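You operate a simulated robot arm through the tools that you are given. There is no shell and no other tool.

You run a simulated robot arm. Do the job below in one go: nothing can be reset, and whatever is moved stays where it is left.

JOB
Give both nipples of the pivot block three shots of grease.
Fine: red cover shut again, pen back in its holder.

Only the result counts: the job must be done as asked and must still hold three seconds after the hand-in. Knocking over, shifting, dropping, spilling or breaking anything else fails it. Lids that push on must go on centred and level and be pressed home; caps that screw on are set level and turned clockwise until they are tight.

ROBOT AND FRAMES
A 7-joint arm with a two-finger parallel gripper, fixed in place. Base frame: the origin is at the foot of the arm, x ahead of it, y to its left, z up. Readings come in cm, degrees, newtons and seconds.
Its first joint turns from -149.0 to 149.0 degrees. Payload 3.43 kg.
The tool frame sits at the grasp point between the pads (the TCP): z along the fingers, y along the line on which they close. The tips reach 3 cm beyond it. The gripper opens to 9.4 cm. The fingers are 2.8 cm wide and 1 cm thick; the gripper's body (5 by 9.6 cm) begins 5.5 cm behind the TCP.
Orientation is that of the tool frame in the base frame, as [roll, pitch, yaw] about the fixed x, y, z axes, in that order (R = Rz(yaw) Ry(pitch) Rx(roll)). With the fingers straight down and closing along the base's y, the tool's x points along the base's -x, its y along +y and its z along -z.

CONTROLS
- The arm moves only by the tool nudge_tool. Its argument "rows" is a list of rows, each an object of numbers (a shift or turn left out is 0, a gripper value left out holds the last): "dx", "dy", "dz": the shift along the tool's x, y, z in cm; "ax", "ay", "az": the turn, a rotation vector about the tool's x, y, z in degrees; "hand": the finger opening in cm, from 0 to 9.4. In form: [{"dx": .., "dy": .., "dz": .., "ax": .., "ay": .., "az": .., "hand": ..}, ...]. A call has 1 to 20 rows; each row shifts and turns the commanded pose from where the row before left it, along the tool's axes as they then stand. Each row takes 0.2 s and may step no farther than 5 cm and 8.6 degrees from the row before; otherwise, or with a gripper value out of range, the whole call is refused. Where a pose cannot be reached the arm comes as near as it can. A force on the tool above 90 N (or 10 N above the force at the start of the call, whichever is more), or a blocked arm, ends the call early, and 0.2 s more pass. Each finger travels about 4.5 cm/s and halts on what it meets, pressing with about 24 N; the grip force reading is that of the motor and also rises with nothing between the fingers. The clock runs only during rows and for 0.2 s after the last one: add rows that do not move to give the fingers time. The reply holds the time, the measured pose of the TCP, the force on the tool along the base axes, the opening and the grip force, in the units named above and with some noise, with the torque about the TCP (base axes, N m) and any sound that the robot's microphone picked up, and new pictures: "show" is both (left out), scene, wrist or none.
- Cameras (640 x 400 px; columns grow to the right, rows downward): "scene" is fixed at [4.93, 49.95, 153.07]; the picture's right is [-0.59, -0.81, 0.00], its down [-0.31, 0.23, -0.92] and it looks along [0.75, -0.54, -0.39] (base axes); focal length 312 px, centre (320, 200). "wrist" rides on the gripper at [7.6, 1.4, -10.2] in the tool frame; the picture's right is [-0.18, 0.98, 0.00], its down [-0.75, -0.14, -0.64] and it looks along [-0.63, -0.12, 0.77] (tool axes); focal length 243 px, centre (320, 200). There is no depth. A picture from a camera that has moved, and an enlarged one, comes with that camera's place and axes in the base frame and with its lens.
- close_up(camera, box): a new picture of the part [left, top, right, bottom] of that camera's present view, enlarged. The clock stands still meanwhile.
- hand_in(): hands the job in; it is judged then, once.

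Places have to be worked out from the pictures, the camera data and where the tool is seen. Open the gripper and draw the arm clear of the work before you hand the job in, unless the task says otherwise.

The tools are called after "Call:" by a JSON object that holds its "method" and its "body". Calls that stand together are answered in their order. nudge_tool: Moves the arm, as the interface text tells. Its arguments: {"type":"object","properties":{"rows":{"type":"array"},"show":{"type":"string","enum":["both","scene","wrist","none"]}},"required":["rows"]} The other tools are called the same way: close_up (camera, box) takes an enlarged picture of a part of a camera's view; hand_in () hands the job in.

At the start:

```text
time: 0.0
tool_pos: [83.24, -53.06, 107.06]
ee_rot: [-180.0, -0.1, -180.0]
contact_force: [-0.2, -0.1, -0.2]
torque: [0.03, -0.01, 0.01]
width: 9.37
gripper_force: 0.0
```

scene: 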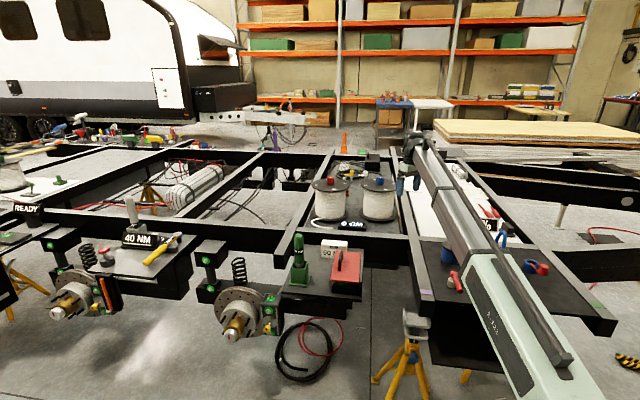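
wrist: 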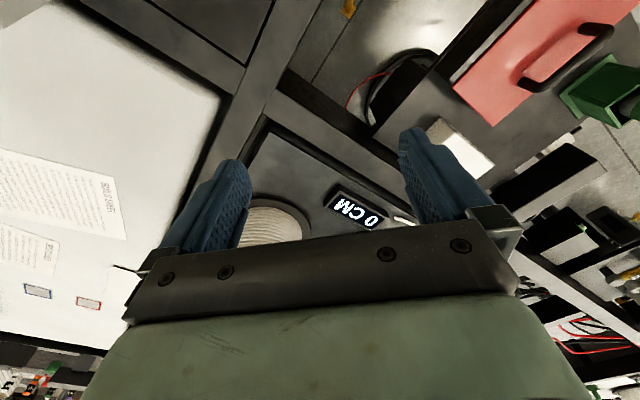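

I begin by looking closely at the scene to find the pivot block, the grease dispenser, the red cover and the pen.

Call:
{"method": "close_up", "body": {"camera": "scene", "box": [260, 220, 400, 307]}}

Call:
{"method": "close_up", "body": {"camera": "scene", "box": [40, 180, 300, 345]}}

Call:
{"method": "close_up", "body": {"camera": "scene", "box": [380, 130, 600, 310]}}

Call:
{"method": "close_up", "body": {"camera": "scene", "box": [0, 100, 200, 230]}}

Call:
{"method": "close_up", "body": {"camera": "wrist", "box": [320, 0, 640, 200]}}

Call:
{"method": "close_up", "body": {"camera": "wrist", "box": [0, 100, 240, 310]}}

```text
4.57 times, centred on (330, 264) of scene
camera zoom: at [4.93, 49.95, 153.07], right [-0.59, -0.81, 0.0], down [-0.31, 0.23, -0.92], along [0.75, -0.54, -0.39], focal length 1428 px, centre (274, -90)
```

zoom: 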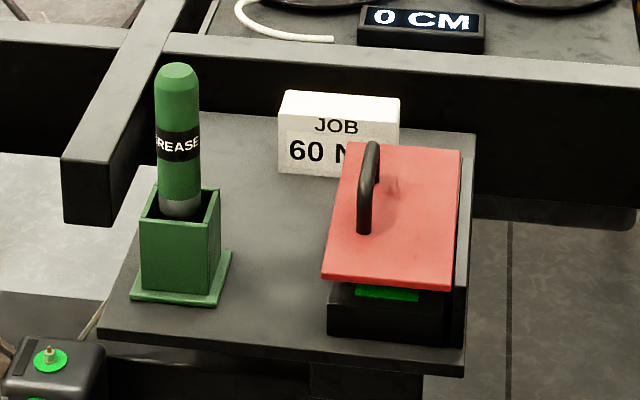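

```text
2.42 times, centred on (170, 262) of scene
camera zoom: at [4.93, 49.95, 153.07], right [-0.59, -0.81, 0.0], down [-0.31, 0.23, -0.92], along [0.75, -0.54, -0.39], focal length 757 px, centre (684, 48)
```

zoom: 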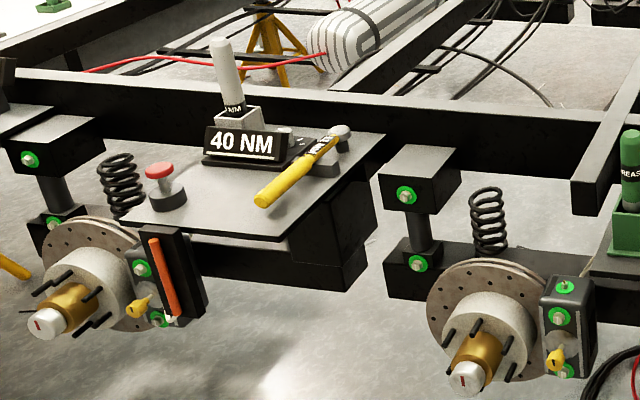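

```text
2.22 times, centred on (490, 220) of scene
camera zoom: at [4.93, 49.95, 153.07], right [-0.59, -0.81, 0.0], down [-0.31, 0.23, -0.92], along [0.75, -0.54, -0.39], focal length 694 px, centre (-58, 156)
```

zoom: 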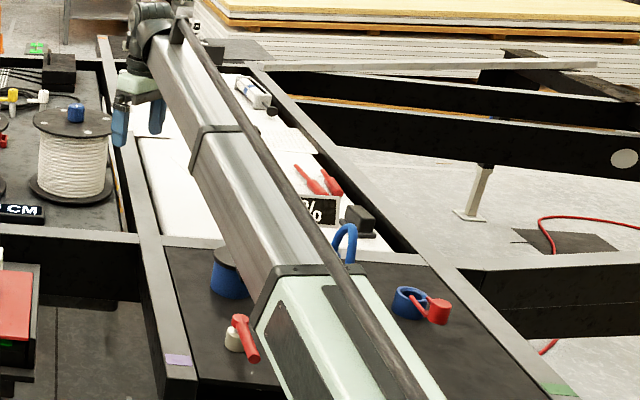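

```text
3.08 times, centred on (100, 165) of scene
camera zoom: at [4.93, 49.95, 153.07], right [-0.59, -0.81, 0.0], down [-0.31, 0.23, -0.92], along [0.75, -0.54, -0.39], focal length 961 px, centre (997, 308)
```

zoom: 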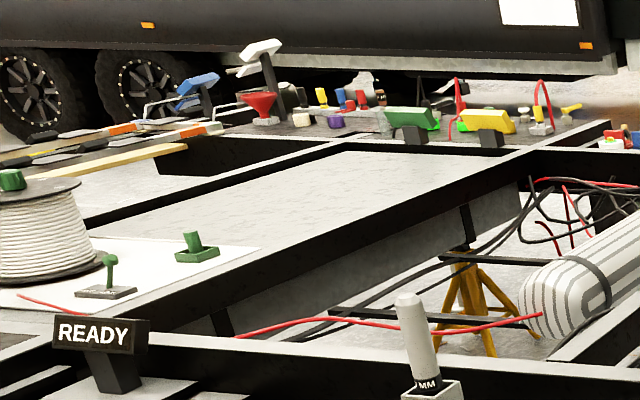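

```text
2.00 times, centred on (480, 100) of wrist
camera zoom: at [75.67, -51.76, 117.37], right [0.18, 0.98, 0.0], down [0.75, -0.14, 0.64], along [0.63, -0.12, -0.77], focal length 485 px, centre (0, 400)
```

zoom: 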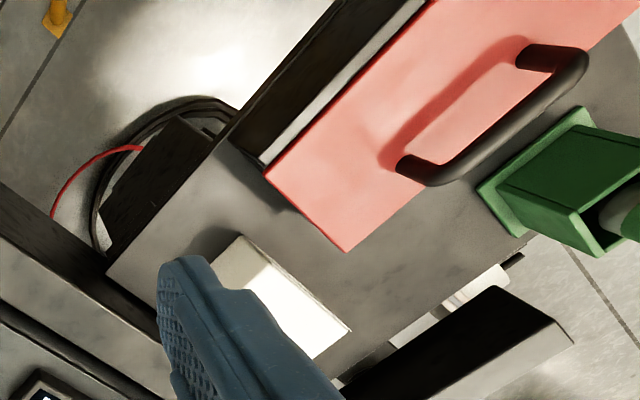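

```text
1.90 times, centred on (120, 205) of wrist
camera zoom: at [75.67, -51.76, 117.37], right [0.18, 0.98, 0.0], down [0.75, -0.14, 0.64], along [0.63, -0.12, -0.77], focal length 462 px, centre (701, 190)
```

zoom: 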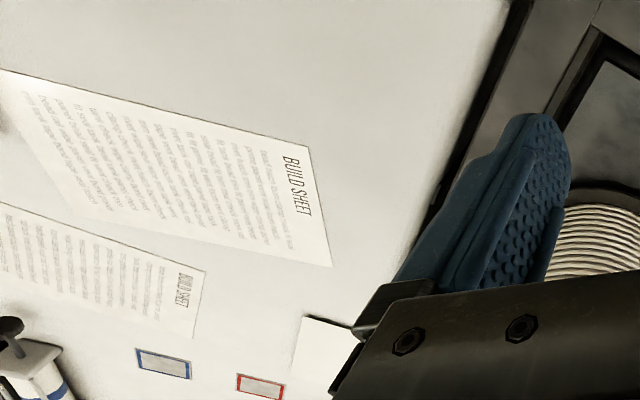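

The grease pen stands in the green holder, and the red cover's handle triangulates to about (88, -20, 80). I'll move over there at the present height to look from the wrist camera.

Call:
{"method": "nudge_tool", "body": {"rows": [{"dy": 4.5}, {"dy": 4.5}, {"dy": 4.5}, {"dy": 4.5}, {"dy": 4.5}, {"dy": 4.5}, {"dy": 4.5, "dx": 1}, {"dx": 3}, {}]}}

```text
time: 2.0
tool_pos: [79.43, -21.68, 107.05]
ee_rot: [180.0, 0.0, 180.0]
contact_force: [-0.2, 0.1, -0.7]
torque: [-0.02, -0.03, 0.0]
width: 9.39
gripper_force: 0.0
camera wrist: at [71.72, -20.41, 117.38], right [0.18, 0.98, 0.0], down [0.75, -0.14, 0.64], along [0.63, -0.12, -0.77], focal length 243 px, centre (320, 200)
```

scene: 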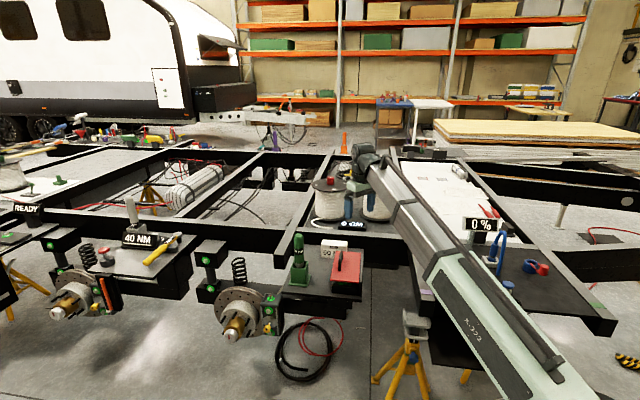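
wrist: 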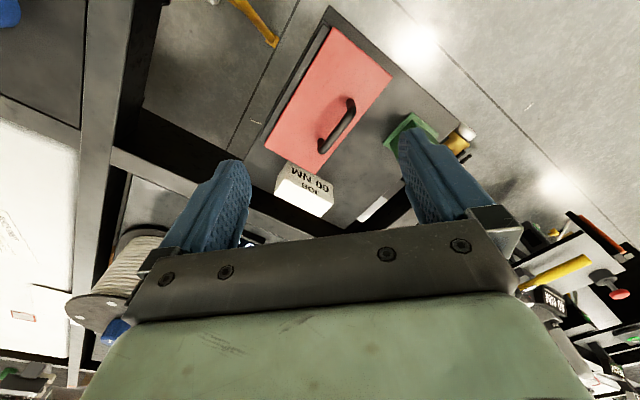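

Call:
{"method": "close_up", "body": {"camera": "wrist", "box": [240, 0, 480, 200]}}

Call:
{"method": "close_up", "body": {"camera": "scene", "box": [190, 220, 390, 345]}}

Call:
{"method": "close_up", "body": {"camera": "scene", "box": [190, 240, 300, 345]}}

Call:
{"method": "close_up", "body": {"camera": "scene", "box": [310, 230, 390, 305]}}

```text
2.00 times, centred on (360, 100) of wrist
camera zoom: at [71.72, -20.41, 117.38], right [0.18, 0.98, 0.0], down [0.75, -0.14, 0.64], along [0.63, -0.12, -0.77], focal length 485 px, centre (240, 400)
```

zoom: 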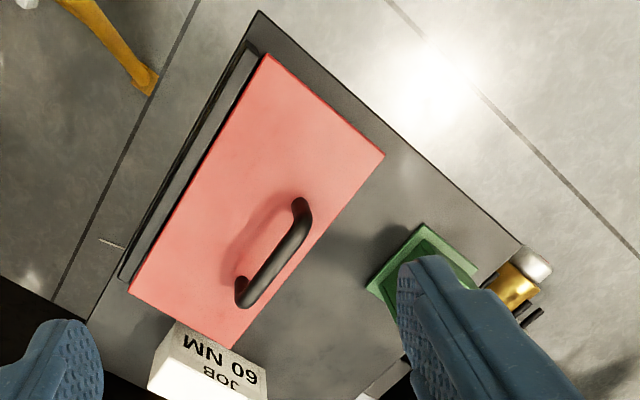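

```text
3.20 times, centred on (290, 282) of scene
camera zoom: at [4.93, 49.95, 153.07], right [-0.59, -0.81, 0.0], down [-0.31, 0.23, -0.92], along [0.75, -0.54, -0.39], focal length 1000 px, centre (416, -64)
```

zoom: 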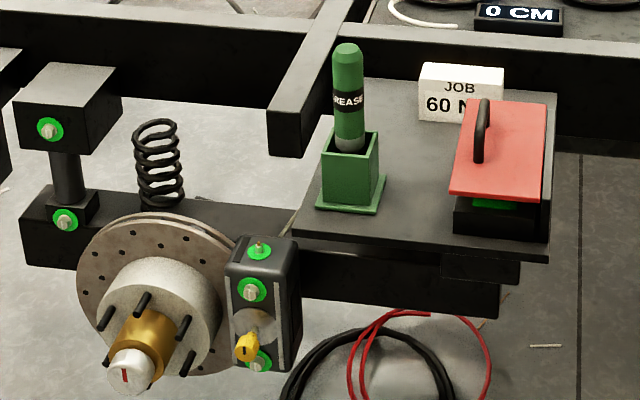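

```text
3.81 times, centred on (245, 292) of scene
camera zoom: at [4.93, 49.95, 153.07], right [-0.59, -0.81, 0.0], down [-0.31, 0.23, -0.92], along [0.75, -0.54, -0.39], focal length 1190 px, centre (606, -152)
```

zoom: 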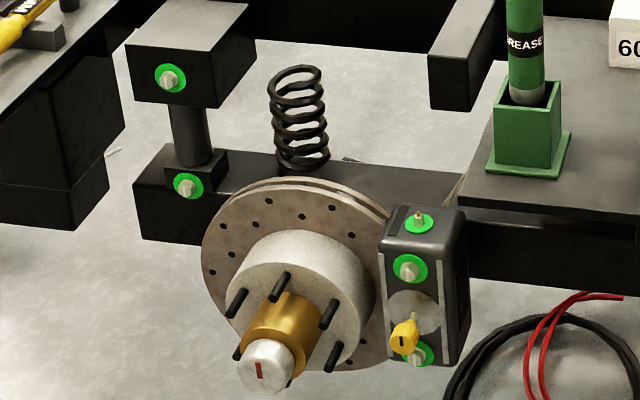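

```text
5.33 times, centred on (350, 268) of scene
camera zoom: at [4.93, 49.95, 153.07], right [-0.59, -0.81, 0.0], down [-0.31, 0.23, -0.92], along [0.75, -0.54, -0.39], focal length 1666 px, centre (160, -160)
```

zoom: 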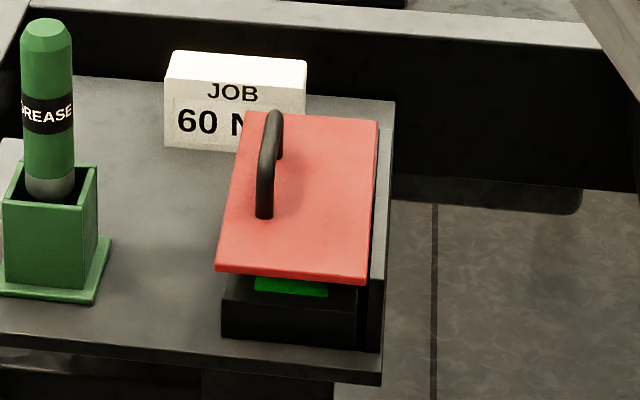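

The red cover is a lid lying level at about z 78, hinged on its −y side, with its handle running along a −43° line. I'll yaw the tool by 43.4° so that the fingers straddle the handle, then hover above it for a better look.

Call:
{"method": "nudge_tool", "body": {"rows": [{"az": 8.5}, {"az": 8.5}, {"az": 8.5}, {"az": 8.5}, {"az": 8.5}, {"az": 0.9, "dx": -1.8, "dy": 2, "dz": 3}, {"dx": -1.8, "dy": 2, "dz": 3}, {"dx": -1.74, "dy": 2.15, "dz": 3}, {}, {}]}}

```text
time: 4.2
tool_pos: [87.4, -20.69, 97.85]
ee_rot: [180.0, 0.1, 136.5]
contact_force: [-0.4, -0.7, 0.4]
torque: [-0.01, 0.0, 0.0]
width: 9.41
gripper_force: 0.1
camera wrist: at [82.8, -14.59, 108.27], right [0.81, 0.59, 0.0], down [0.45, -0.62, 0.64], along [0.38, -0.52, -0.77], focal length 243 px, centre (320, 200)
```

scene: 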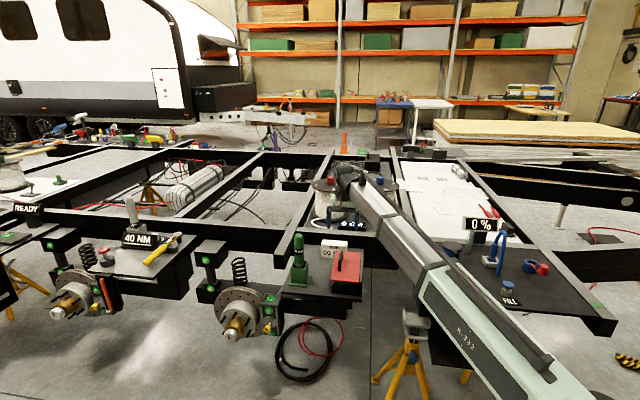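
wrist: 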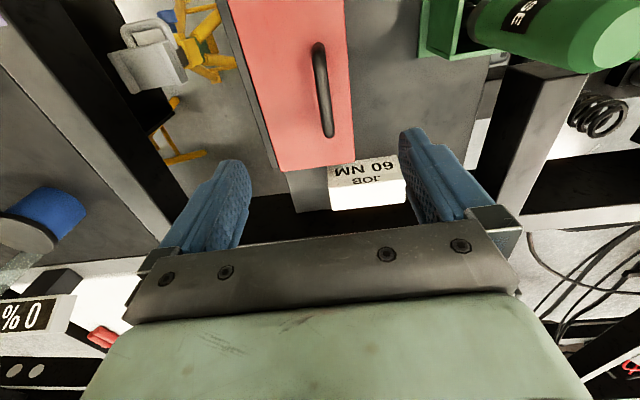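

The handle lies nearly under the fingers. A close-up gives its exact line and height.

Call:
{"method": "close_up", "body": {"camera": "wrist", "box": [220, 0, 440, 200]}}

Call:
{"method": "close_up", "body": {"camera": "scene", "box": [310, 230, 390, 305]}}

```text
2.00 times, centred on (330, 100) of wrist
camera zoom: at [82.8, -14.59, 108.27], right [0.81, 0.59, 0.0], down [0.45, -0.62, 0.64], along [0.38, -0.52, -0.77], focal length 485 px, centre (300, 400)
```

zoom: 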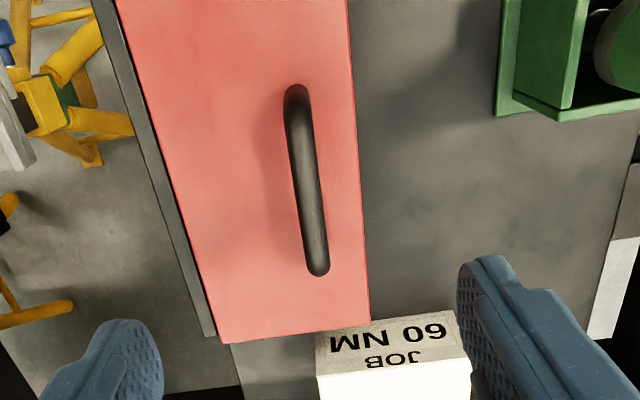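

```text
5.33 times, centred on (350, 268) of scene
camera zoom: at [4.93, 49.95, 153.07], right [-0.59, -0.81, 0.0], down [-0.31, 0.23, -0.92], along [0.75, -0.54, -0.39], focal length 1666 px, centre (160, -160)
```

zoom: 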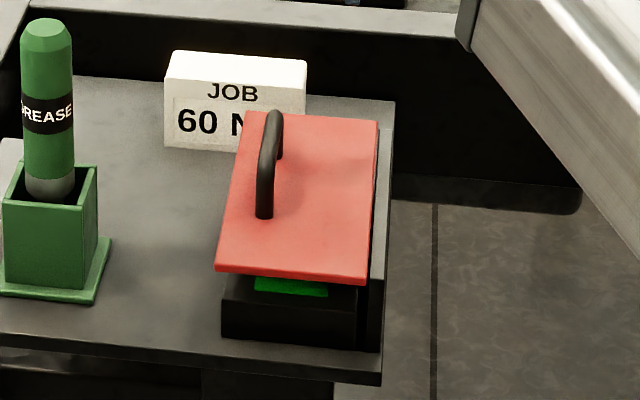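

The bar's centre is at about (87.65, -20.4, 81.3). I'll trim the yaw, narrow the fingers, and come down to z 82.4, astride the handle.

Call:
{"method": "nudge_tool", "body": {"rows": [{"az": 1.8, "dy": 0.35, "hand": 5}, {"dz": 4}, {"dz": 4}, {"dz": 4}, {"dz": 3.2}, {}, {}]}}

```text
time: 5.8
tool_pos: [87.59, -20.44, 82.79]
ee_rot: [180.0, -0.1, 134.9]
contact_force: [-0.4, -0.3, -1.0]
torque: [-0.01, 0.0, 0.0]
width: 5.01
gripper_force: 0.2
camera wrist: at [83.26, -14.2, 93.21], right [0.83, 0.56, 0.0], down [0.43, -0.63, 0.64], along [0.36, -0.53, -0.77], focal length 243 px, centre (320, 200)
```

scene: 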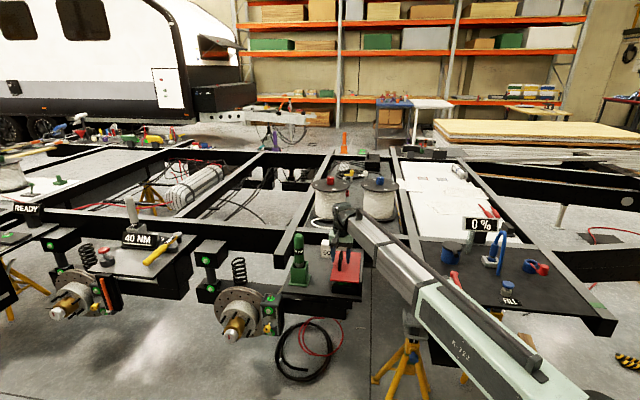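
wrist: 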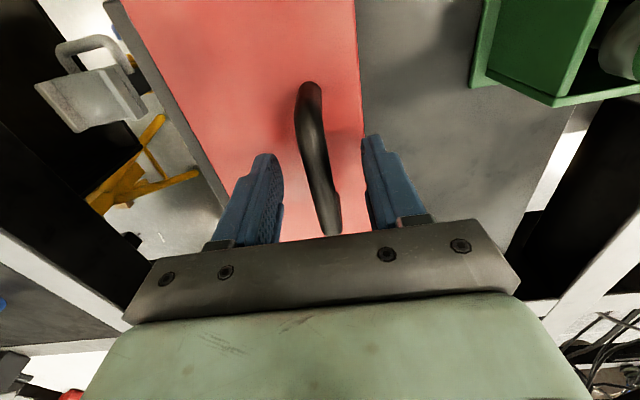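

The handle is between the fingers, so I close on it.

Call:
{"method": "nudge_tool", "body": {"rows": [{"hand": 3, "dz": 0.4}, {"hand": 1}, {"hand": 0}, {}, {}], "show": "wrist"}}

```text
time: 7.0
tool_pos: [87.69, -20.61, 82.4]
ee_rot: [-180.0, 0.0, 134.8]
contact_force: [1.7, 2.2, 0.3]
torque: [-0.04, -0.12, 0.11]
width: 1.79
gripper_force: 44.9
camera wrist: at [83.29, -14.19, 92.8], right [0.83, 0.56, 0.0], down [0.43, -0.63, 0.64], along [0.36, -0.53, -0.77], focal length 243 px, centre (320, 200)
```

wrist: 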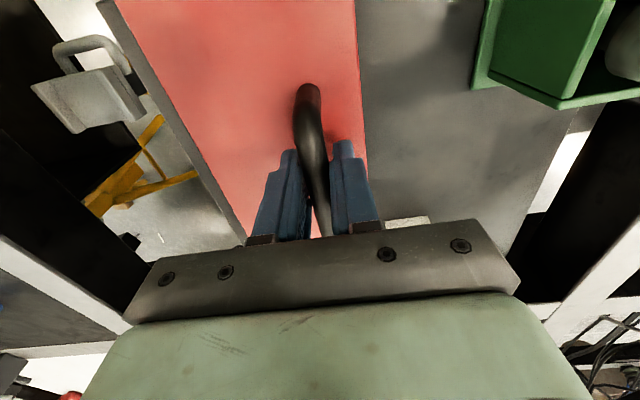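

I have the handle. I swing the cover up about its hinge, turning the tool with it, first by about 24° to check the forces.

Call:
{"method": "nudge_tool", "body": {"rows": [{"dy": -0.38, "dz": -0.54, "ax": -4}, {"dy": -0.38, "dz": -0.54, "ax": -4}, {"dy": -0.38, "dz": -0.54, "ax": -4}, {"dy": -0.38, "dz": -0.54, "ax": -4}, {"dy": -0.38, "dz": -0.54, "ax": -4}, {"dy": -0.38, "dz": -0.54, "ax": -4}, {}]}}

```text
time: 8.6
tool_pos: [85.75, -22.21, 85.45]
ee_rot: [155.3, 0.2, 134.9]
contact_force: [25.9, 18.7, 39.5]
torque: [-0.02, -0.22, 0.02]
width: 1.77
gripper_force: 44.5
camera wrist: at [78.34, -19.1, 95.46], right [0.76, 0.5, 0.41], down [0.25, -0.81, 0.53], along [0.6, -0.3, -0.75], focal length 243 px, centre (320, 200)
```

scene: 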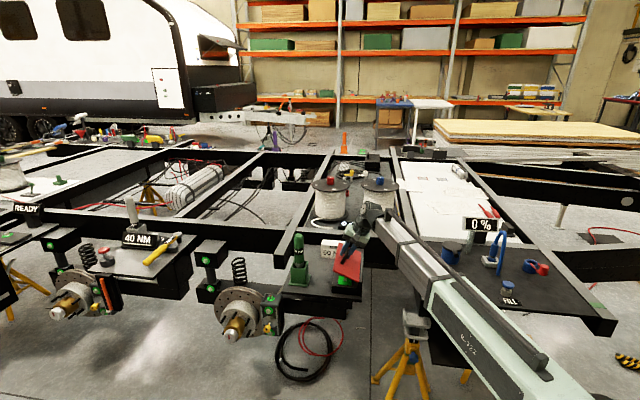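
wrist: 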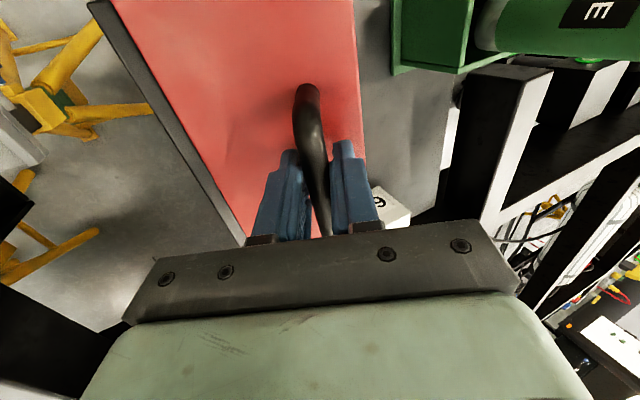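

The reading shows the tool pushed outward from the hinge, so my arc is too tight (the hinge is a little farther away and higher). I'll relax the offset and continue on a corrected arc.

Call:
{"method": "nudge_tool", "body": {"rows": [{"dy": 0.3, "dz": -0.15}, {"dy": -0.33, "dz": -0.59, "ax": -4}, {"dy": -0.33, "dz": -0.59, "ax": -4}, {"dy": -0.33, "dz": -0.59, "ax": -4}, {}]}}

```text
time: 9.8
tool_pos: [84.53, -23.51, 86.49]
ee_rot: [144.0, 0.0, 134.8]
contact_force: [15.4, -0.5, 23.6]
torque: [0.1, 0.19, 0.27]
width: 1.8
gripper_force: 45.5
camera wrist: at [75.75, -21.68, 95.77], right [0.69, 0.43, 0.58], down [0.18, -0.88, 0.44], along [0.7, -0.2, -0.69], focal length 243 px, centre (320, 200)
```

scene: 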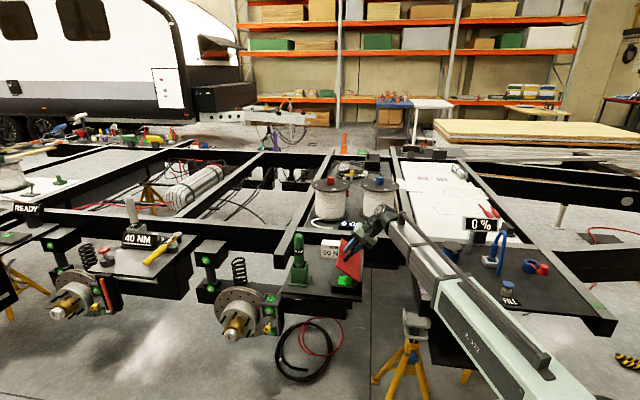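
wrist: 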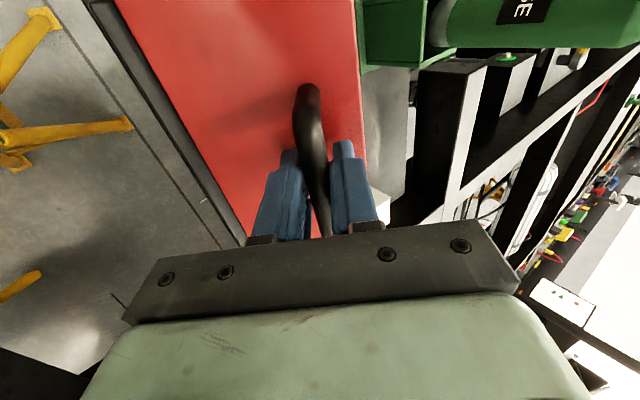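

The forces have fallen and the hinge now fits at z ≈ 77.9, about 8.4 cm from the handle. I carry on with the swing.

Call:
{"method": "nudge_tool", "body": {"rows": [{"dy": -0.25, "dz": -0.65, "ax": -4}, {"dy": -0.33, "dz": -0.58, "ax": -4}, {"dy": -0.33, "dz": -0.58, "ax": -4}, {"dy": -0.33, "dz": -0.58, "ax": -4}, {"dy": -0.33, "dz": -0.58, "ax": -4}, {"dy": -0.33, "dz": -0.58, "ax": -4}, {}]}}

```text
time: 11.4
tool_pos: [81.95, -26.33, 87.55]
ee_rot: [120.1, 0.0, 134.8]
contact_force: [3.0, -4.3, -11.1]
torque: [-0.11, -0.02, 0.03]
width: 1.76
gripper_force: 44.4
camera wrist: at [70.73, -26.71, 93.98], right [0.48, 0.22, 0.85], down [0.09, -0.98, 0.2], along [0.87, -0.02, -0.49], focal length 243 px, centre (320, 200)
```

scene: 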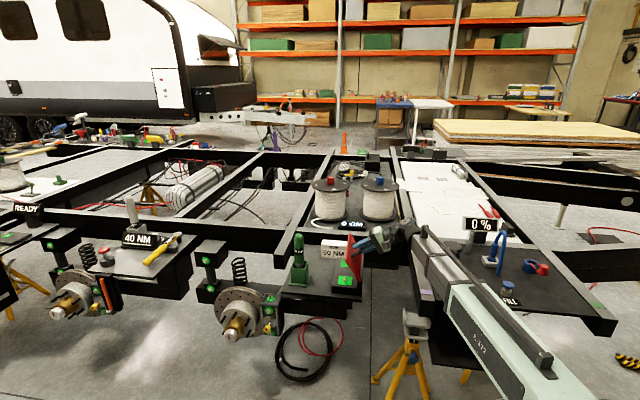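
wrist: 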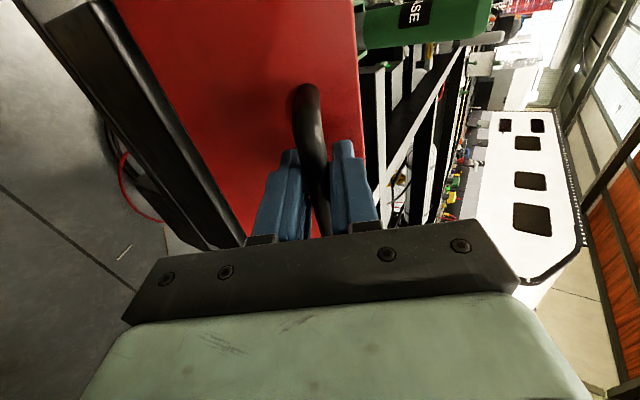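

The cover stands at about 60° with low force. I'll look under it now, before swinging on.

Call:
{"method": "close_up", "body": {"camera": "scene", "box": [270, 220, 400, 310]}}

Call:
{"method": "close_up", "body": {"camera": "scene", "box": [320, 230, 380, 300]}}

```text
4.44 times, centred on (335, 265) of scene
camera zoom: at [4.93, 49.95, 153.07], right [-0.59, -0.81, 0.0], down [-0.31, 0.23, -0.92], along [0.75, -0.54, -0.39], focal length 1388 px, centre (253, -89)
```

zoom: 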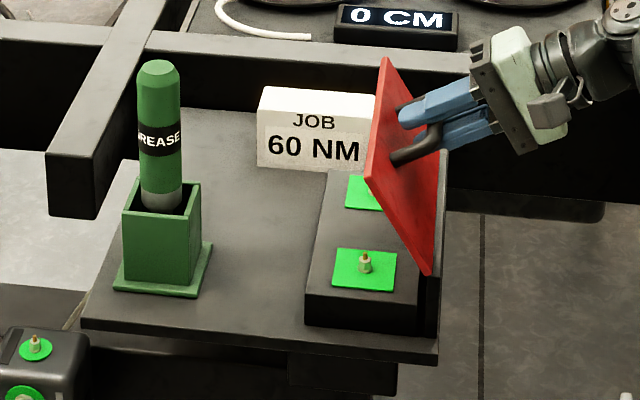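

```text
5.71 times, centred on (350, 265) of scene
camera zoom: at [4.93, 49.95, 153.07], right [-0.59, -0.81, 0.0], down [-0.31, 0.23, -0.92], along [0.75, -0.54, -0.39], focal length 1785 px, centre (149, -171)
```

zoom: 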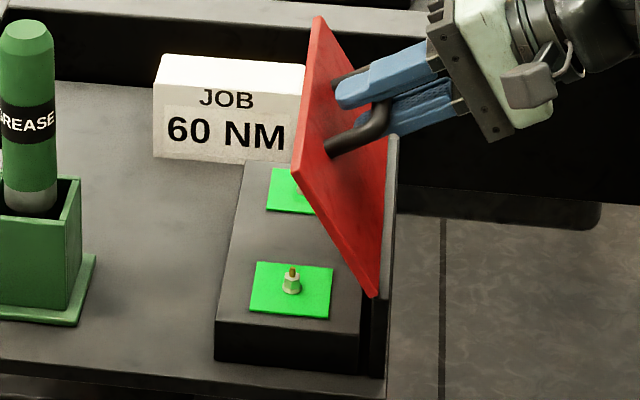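

Two upright nipples sit on green pads on the block under the cover. I keep opening the cover toward and beyond vertical.

Call:
{"method": "nudge_tool", "body": {"rows": [{"dy": -0.33, "dz": -0.58, "ax": -4}, {"dy": -0.33, "dz": -0.58, "ax": -4}, {"dy": -0.33, "dz": -0.58, "ax": -4}, {"dy": -0.33, "dz": -0.58, "ax": -4}, {"dy": -0.33, "dz": -0.58, "ax": -4}, {"dy": -0.33, "dz": -0.58, "ax": -4}, {"dy": -0.33, "dz": -0.58, "ax": -4}, {}]}}

```text
time: 13.2
tool_pos: [78.78, -29.34, 86.68]
ee_rot: [91.9, 0.0, 134.8]
contact_force: [6.1, 1.9, -13.8]
torque: [-0.01, 0.0, 0.26]
width: 1.74
gripper_force: 45.1
camera wrist: at [66.12, -31.29, 88.49], right [0.15, -0.11, 0.98], down [0.07, -0.99, -0.12], along [0.99, 0.09, -0.15], focal length 243 px, centre (320, 200)
```

scene: 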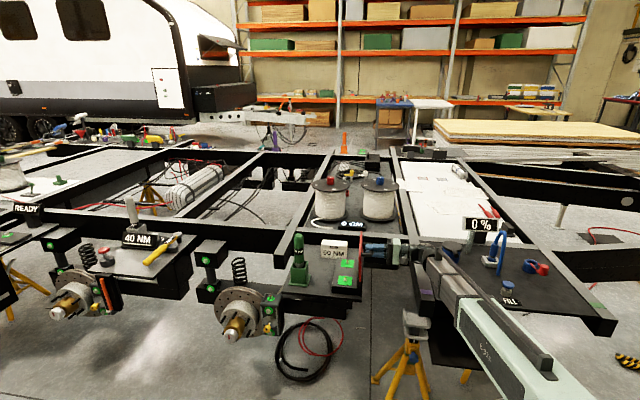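
wrist: 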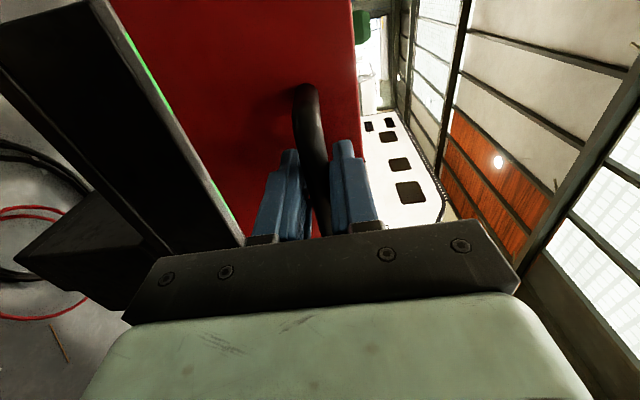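

Call:
{"method": "close_up", "body": {"camera": "scene", "box": [320, 220, 480, 320]}}

```text
4.00 times, centred on (400, 270) of scene
camera zoom: at [4.93, 49.95, 153.07], right [-0.59, -0.81, 0.0], down [-0.31, 0.23, -0.92], along [0.75, -0.54, -0.39], focal length 1250 px, centre (0, -80)
```

zoom: 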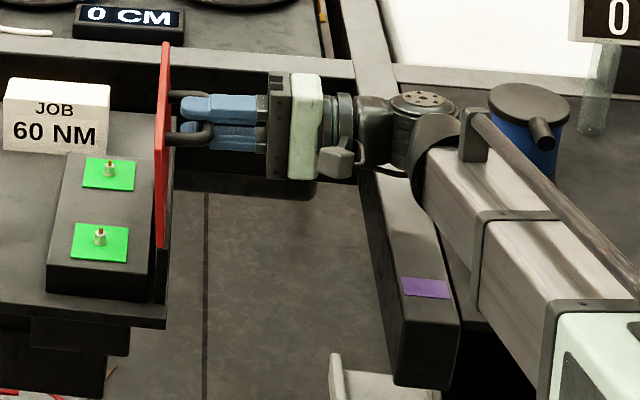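

At 88° the cover moves freely. To keep the wrist clear of the rail below, I hold the tool horizontal and carry the handle on about 16° past vertical, letting the bar turn in the pads.

Call:
{"method": "nudge_tool", "body": {"rows": [{"dy": -0.23, "dz": -0.61}, {"dy": -0.27, "dz": -0.59}, {"dy": -0.31, "dz": -0.57}, {"dy": -0.35, "dz": -0.55}, {}]}}

Call:
{"method": "close_up", "body": {"camera": "scene", "box": [320, 220, 480, 320]}}

```text
time: 14.4
tool_pos: [77.05, -31.12, 85.7]
ee_rot: [91.9, 0.1, 134.7]
contact_force: [4.4, -0.6, -0.3]
torque: [-0.07, -0.23, 0.01]
width: 1.32
gripper_force: 44.5
camera wrist: at [64.39, -32.98, 87.56], right [0.15, -0.11, 0.98], down [0.07, -0.99, -0.12], along [0.99, 0.09, -0.14], focal length 243 px, centre (320, 200)
```

scene: 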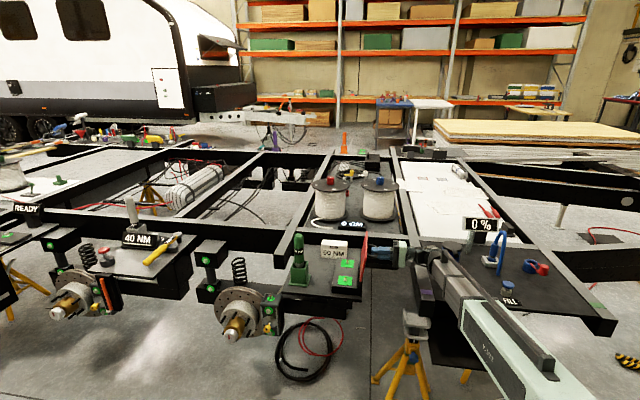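
wrist: 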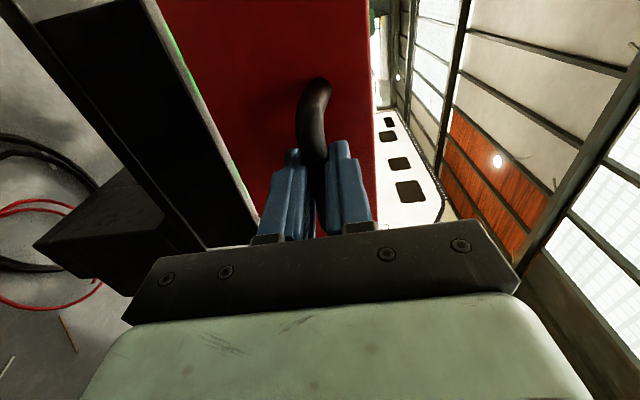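

```text
4.00 times, centred on (400, 270) of scene
camera zoom: at [4.93, 49.95, 153.07], right [-0.59, -0.81, 0.0], down [-0.31, 0.23, -0.92], along [0.75, -0.54, -0.39], focal length 1250 px, centre (0, -80)
```

zoom: 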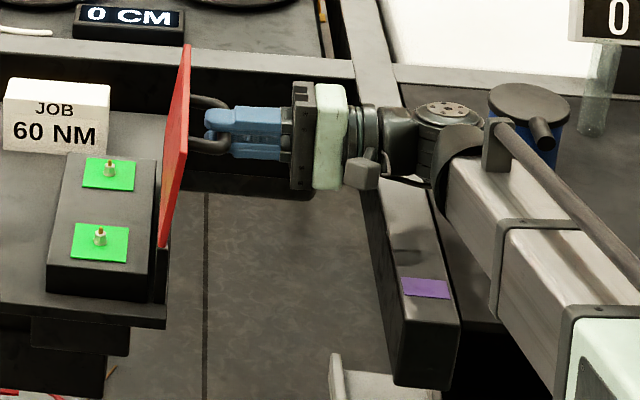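

The cover has gone past vertical and the pads have slid toward the bar's edge, so it may have reached its stop. I open the fingers and see whether it stays.

Call:
{"method": "nudge_tool", "body": {"rows": [{"hand": 2.5}, {"hand": 4}, {}, {}, {}]}}

Call:
{"method": "close_up", "body": {"camera": "scene", "box": [320, 220, 480, 320]}}

```text
time: 15.6
tool_pos: [77.03, -31.13, 85.58]
ee_rot: [92.0, 0.0, 134.8]
contact_force: [0.2, 0.8, -0.7]
torque: [0.03, 0.03, -0.02]
width: 4.01
gripper_force: 0.1
camera wrist: at [64.39, -32.94, 87.54], right [0.15, -0.11, 0.98], down [0.07, -0.99, -0.12], along [0.99, 0.09, -0.14], focal length 243 px, centre (320, 200)
```

scene: 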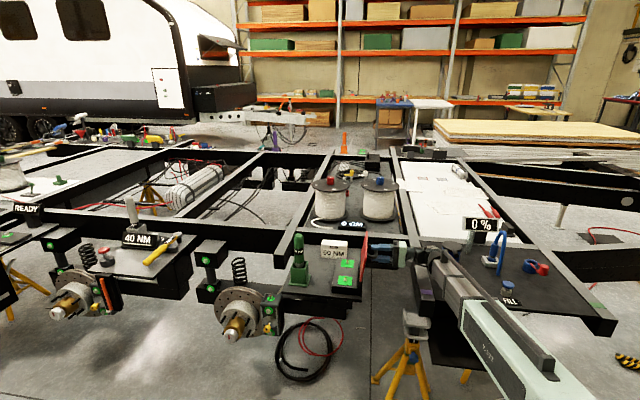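
wrist: 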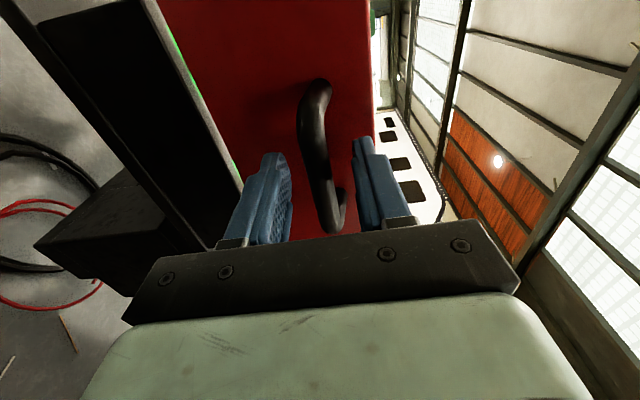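

```text
4.00 times, centred on (400, 270) of scene
camera zoom: at [4.93, 49.95, 153.07], right [-0.59, -0.81, 0.0], down [-0.31, 0.23, -0.92], along [0.75, -0.54, -0.39], focal length 1250 px, centre (0, -80)
```

zoom: 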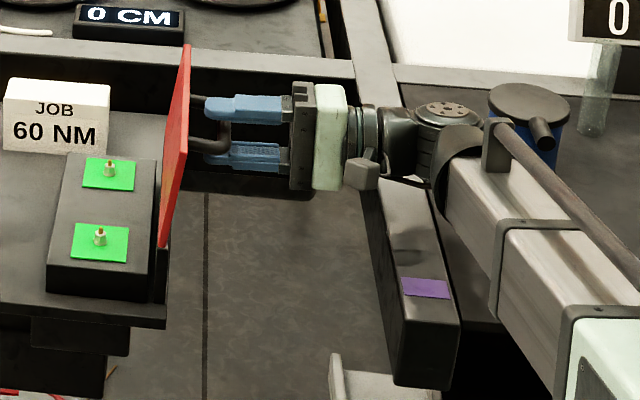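

The cover stays open on its own. I back straight off along the tool axis, then go up.

Call:
{"method": "nudge_tool", "body": {"rows": [{"dz": -1.5}, {"dz": -2}, {"dz": -2.5}, {"dz": -2}, {"dy": 3}, {"dy": 4}, {"dy": 4}, {"dy": 4}, {"dy": 4}, {}]}}

Call:
{"method": "close_up", "body": {"camera": "scene", "box": [260, 220, 420, 320]}}

```text
time: 17.8
tool_pos: [71.76, -36.38, 104.98]
ee_rot: [92.0, 0.1, 134.8]
contact_force: [-0.8, 0.4, 0.2]
torque: [-0.02, 0.03, -0.04]
width: 3.97
gripper_force: 0.2
camera wrist: at [59.15, -38.2, 106.71], right [0.15, -0.11, 0.98], down [0.07, -0.99, -0.12], along [0.99, 0.09, -0.14], focal length 243 px, centre (320, 200)
```

scene: 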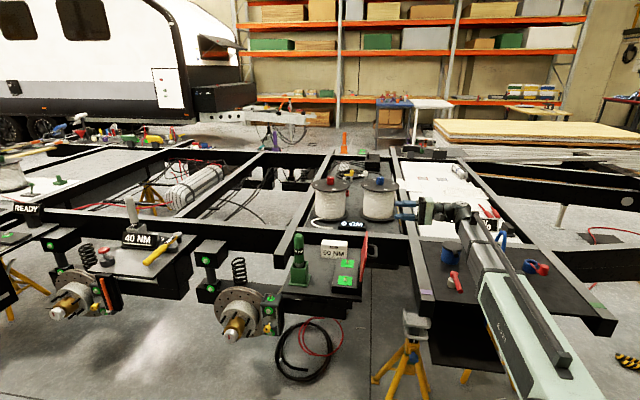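
wrist: 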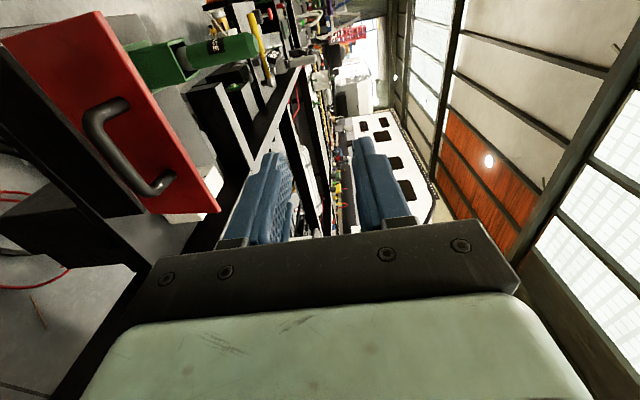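

```text
4.00 times, centred on (340, 270) of scene
camera zoom: at [4.93, 49.95, 153.07], right [-0.59, -0.81, 0.0], down [-0.31, 0.23, -0.92], along [0.75, -0.54, -0.39], focal length 1250 px, centre (240, -80)
```

zoom: 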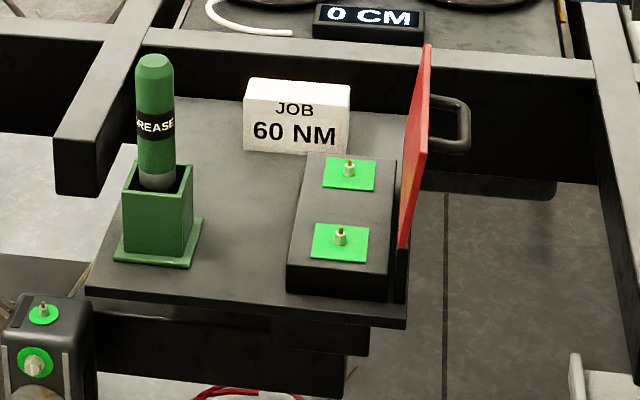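

The cover stays open at about 100°. I turn the tool back to pointing down, then move to view the pen and the nipples.

Call:
{"method": "nudge_tool", "body": {"rows": [{"ax": 8}, {"ax": 8}, {"ax": 8}, {"ax": 8}, {"ax": 8}, {"ax": 8}, {"ax": 8}, {"ax": 8}, {"ax": 8}, {"ax": 8}, {"ax": 8}, {"dz": -3}, {"dy": 4}, {"dy": 4}, {"dy": 4}, {"dy": 4}, {}]}}

```text
time: 21.4
tool_pos: [83.08, -24.94, 107.89]
ee_rot: [180.0, 0.0, 134.8]
contact_force: [-0.1, -1.1, 0.1]
torque: [0.02, 0.02, 0.04]
width: 3.97
gripper_force: 0.0
camera wrist: at [78.77, -18.53, 118.23], right [0.83, 0.56, 0.0], down [0.43, -0.63, 0.64], along [0.36, -0.53, -0.77], focal length 243 px, centre (320, 200)
```

scene: 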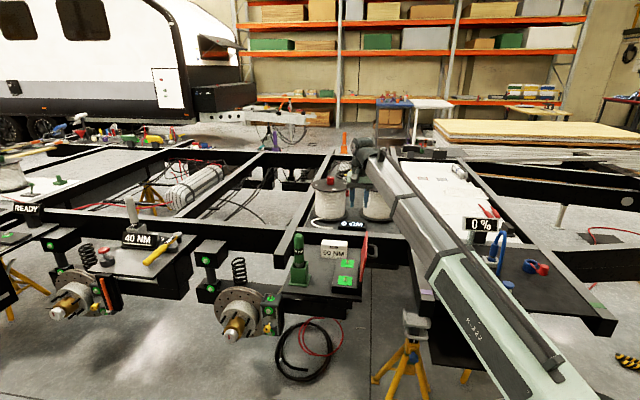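
wrist: 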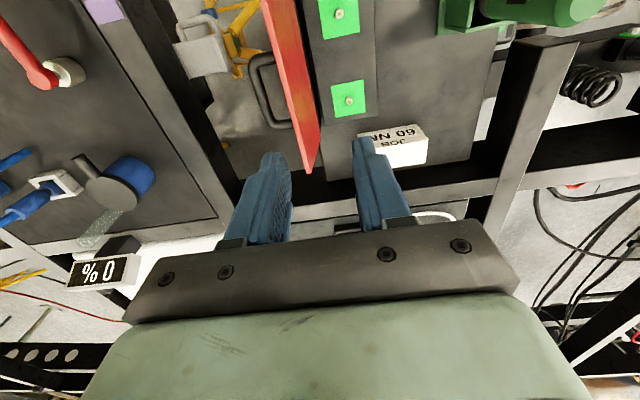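

The pen triangulates to about (97.7, −6.1), with its top at z ≈ 92, and the nipples to about (82, −18.7) and (90.2, −26.9). I'll move so the wrist camera sees the pen from above.

Call:
{"method": "nudge_tool", "body": {"rows": [{"dx": 2, "dy": 4.4}, {"dx": 2, "dy": 4.5}, {"dx": 2, "dy": 4.5}, {"dx": 2, "dy": 4.5}, {"dx": 2, "dy": 4.5}, {}, {}]}}

Call:
{"method": "close_up", "body": {"camera": "wrist", "box": [160, 0, 480, 200]}}

Call:
{"method": "close_up", "body": {"camera": "scene", "box": [270, 220, 380, 300]}}

```text
time: 23.0
tool_pos: [91.91, -1.98, 107.77]
ee_rot: [-180.0, 0.1, 134.8]
contact_force: [-0.6, -0.1, 0.3]
torque: [0.01, 0.02, -0.02]
width: 4.0
gripper_force: 0.1
camera wrist: at [87.59, 4.25, 118.13], right [0.83, 0.56, 0.0], down [0.43, -0.63, 0.64], along [0.36, -0.53, -0.77], focal length 243 px, centre (320, 200)
```

scene: 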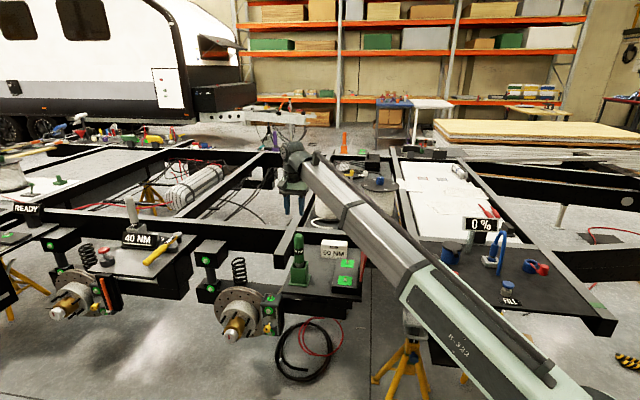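
wrist: 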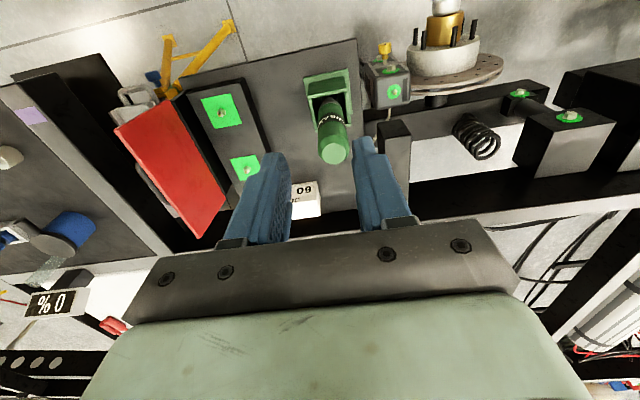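

```text
2.00 times, centred on (320, 100) of wrist
camera zoom: at [87.59, 4.25, 118.13], right [0.83, 0.56, 0.0], down [0.43, -0.63, 0.64], along [0.36, -0.53, -0.77], focal length 485 px, centre (320, 400)
```

zoom: 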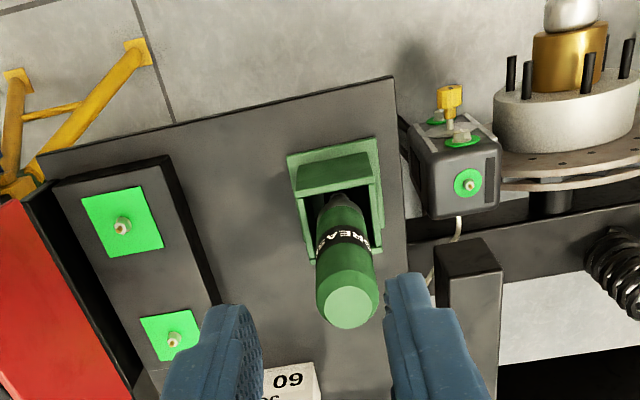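

```text
5.00 times, centred on (325, 260) of scene
camera zoom: at [4.93, 49.95, 153.07], right [-0.59, -0.81, 0.0], down [-0.31, 0.23, -0.92], along [0.75, -0.54, -0.39], focal length 1562 px, centre (295, -100)
```

zoom: 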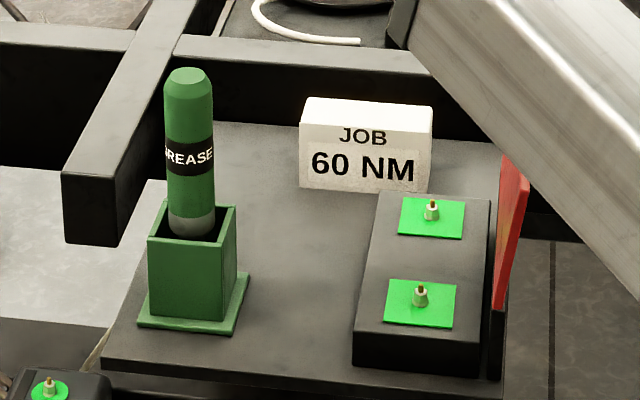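

Careful triangulation gives: pen axis at about (96.95, −6.4) with its top at z ≈ 93, and nipple tips at about (82.1, −18, 76.8) and (90.5, −26.5, 76.8). Before taking the pen I hover low over each nipple to fix its position exactly.

Call:
{"method": "nudge_tool", "body": {"rows": [{"dx": -1, "dy": -4.5}, {"dx": -1.2, "dy": -4.5}, {"dx": -1.2, "dy": -4.5}, {"dx": -1.12, "dy": -4.8}, {"dz": 4.5}, {"dz": 4.5}, {"dz": 4.5}, {"dz": 2.5}, {}, {}], "show": "wrist"}}

Call:
{"method": "close_up", "body": {"camera": "wrist", "box": [240, 20, 400, 160]}}

```text
time: 25.2
tool_pos: [82.23, -18.09, 91.86]
ee_rot: [-180.0, 0.0, 134.8]
contact_force: [0.1, 0.1, 0.8]
torque: [0.04, 0.02, 0.0]
width: 3.98
gripper_force: 0.1
camera wrist: at [77.85, -11.87, 102.27], right [0.83, 0.56, 0.0], down [0.43, -0.63, 0.64], along [0.36, -0.53, -0.77], focal length 243 px, centre (320, 200)
```

wrist: 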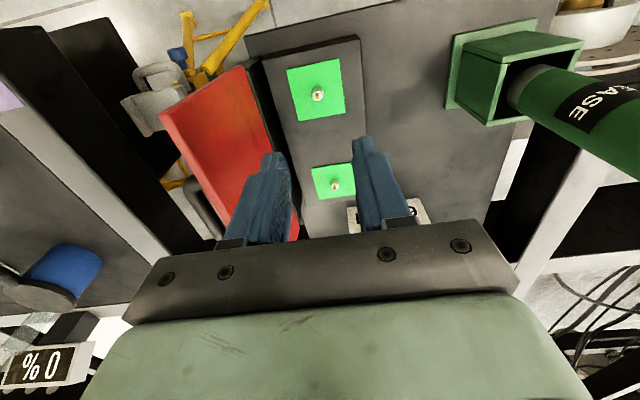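

```text
2.86 times, centred on (320, 90) of wrist
camera zoom: at [77.85, -11.87, 102.27], right [0.83, 0.56, 0.0], down [0.43, -0.63, 0.64], along [0.36, -0.53, -0.77], focal length 693 px, centre (320, 514)
```

zoom: 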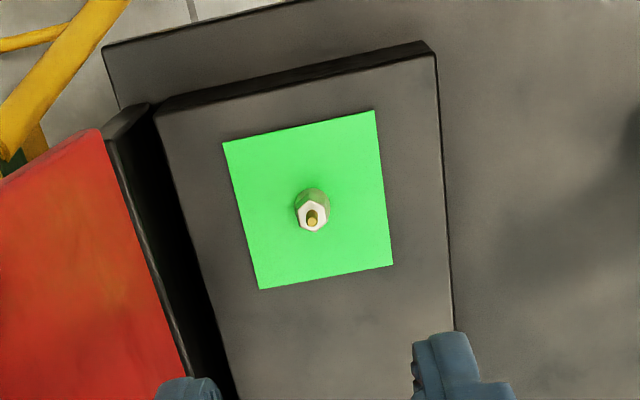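

The near nipple reads about 0.2 / −0.3 cm off the tool axis. I correct that and go lower to confirm its place and height.

Call:
{"method": "nudge_tool", "body": {"rows": [{"dx": 0.22, "dy": -0.3}, {"dz": 3.5}, {"dz": 3.5}, {}, {}], "show": "wrist"}}

Call:
{"method": "close_up", "body": {"camera": "wrist", "box": [240, 60, 400, 200]}}

```text
time: 26.4
tool_pos: [81.8, -18.28, 84.91]
ee_rot: [-179.9, 0.0, 134.8]
contact_force: [-0.3, -0.7, 0.7]
torque: [0.05, 0.02, 0.0]
width: 4.0
gripper_force: 0.1
camera wrist: at [77.45, -11.96, 95.26], right [0.83, 0.56, 0.0], down [0.43, -0.63, 0.64], along [0.36, -0.53, -0.77], focal length 243 px, centre (320, 200)
```

wrist: 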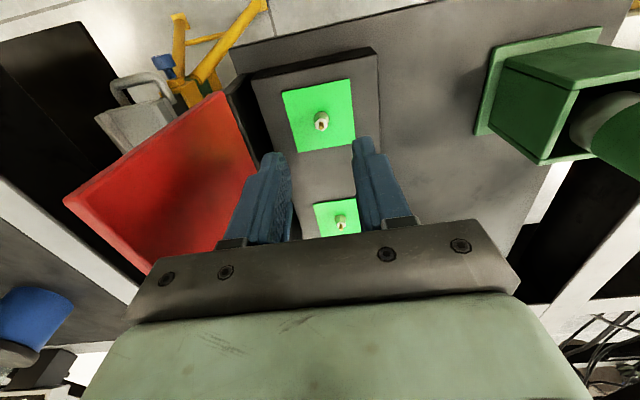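

```text
2.86 times, centred on (320, 130) of wrist
camera zoom: at [77.45, -11.96, 95.26], right [0.83, 0.56, 0.0], down [0.43, -0.63, 0.64], along [0.36, -0.53, -0.77], focal length 693 px, centre (320, 400)
```

zoom: 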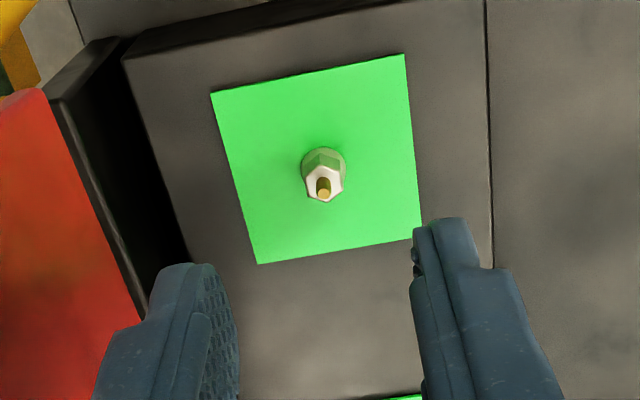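

The near nipple is at about (81.8, −18.2, 77.1). Now I hover over the far one in the same way.

Call:
{"method": "nudge_tool", "body": {"rows": [{"dz": -3}, {"dx": -4}, {"dx": -4}, {"dx": -3.9}, {"dz": 3}, {}, {}], "show": "wrist"}}

Call:
{"method": "close_up", "body": {"camera": "wrist", "box": [240, 60, 400, 200]}}

Call:
{"method": "close_up", "body": {"camera": "scene", "box": [270, 220, 380, 300]}}

```text
time: 28.0
tool_pos: [90.16, -26.67, 84.67]
ee_rot: [-180.0, 0.0, 134.8]
contact_force: [0.3, -0.2, -0.7]
torque: [-0.01, 0.02, -0.01]
width: 3.98
gripper_force: 0.0
camera wrist: at [85.86, -20.39, 95.17], right [0.83, 0.56, 0.0], down [0.43, -0.63, 0.64], along [0.36, -0.53, -0.77], focal length 243 px, centre (320, 200)
```

wrist: 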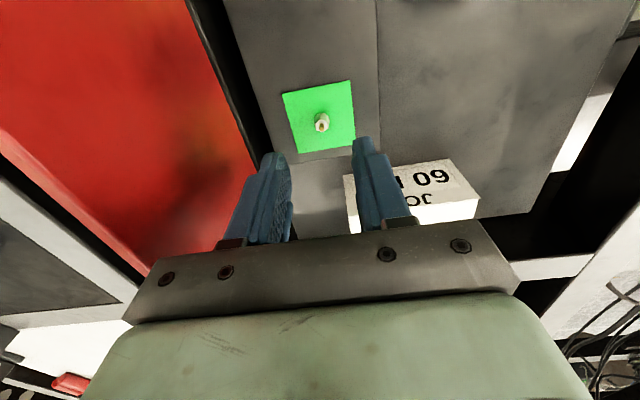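

```text
2.86 times, centred on (320, 130) of wrist
camera zoom: at [85.86, -20.39, 95.17], right [0.83, 0.56, 0.0], down [0.43, -0.63, 0.64], along [0.36, -0.53, -0.77], focal length 693 px, centre (320, 400)
```

zoom: 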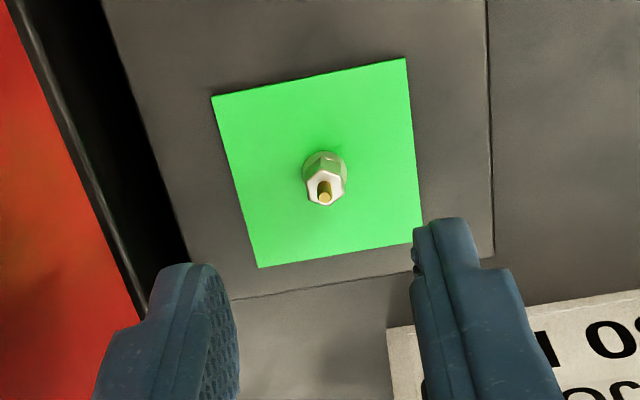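

```text
5.00 times, centred on (325, 260) of scene
camera zoom: at [4.93, 49.95, 153.07], right [-0.59, -0.81, 0.0], down [-0.31, 0.23, -0.92], along [0.75, -0.54, -0.39], focal length 1562 px, centre (295, -100)
```

zoom: 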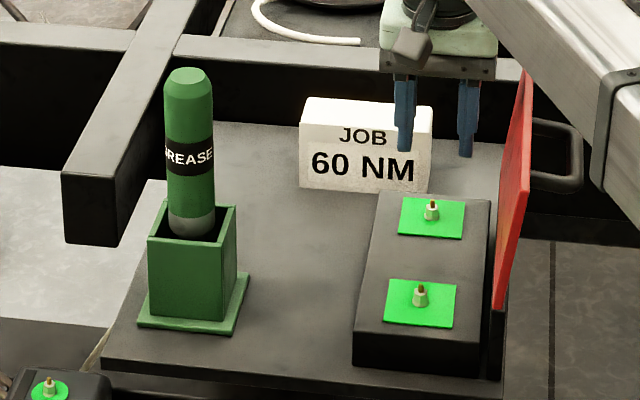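

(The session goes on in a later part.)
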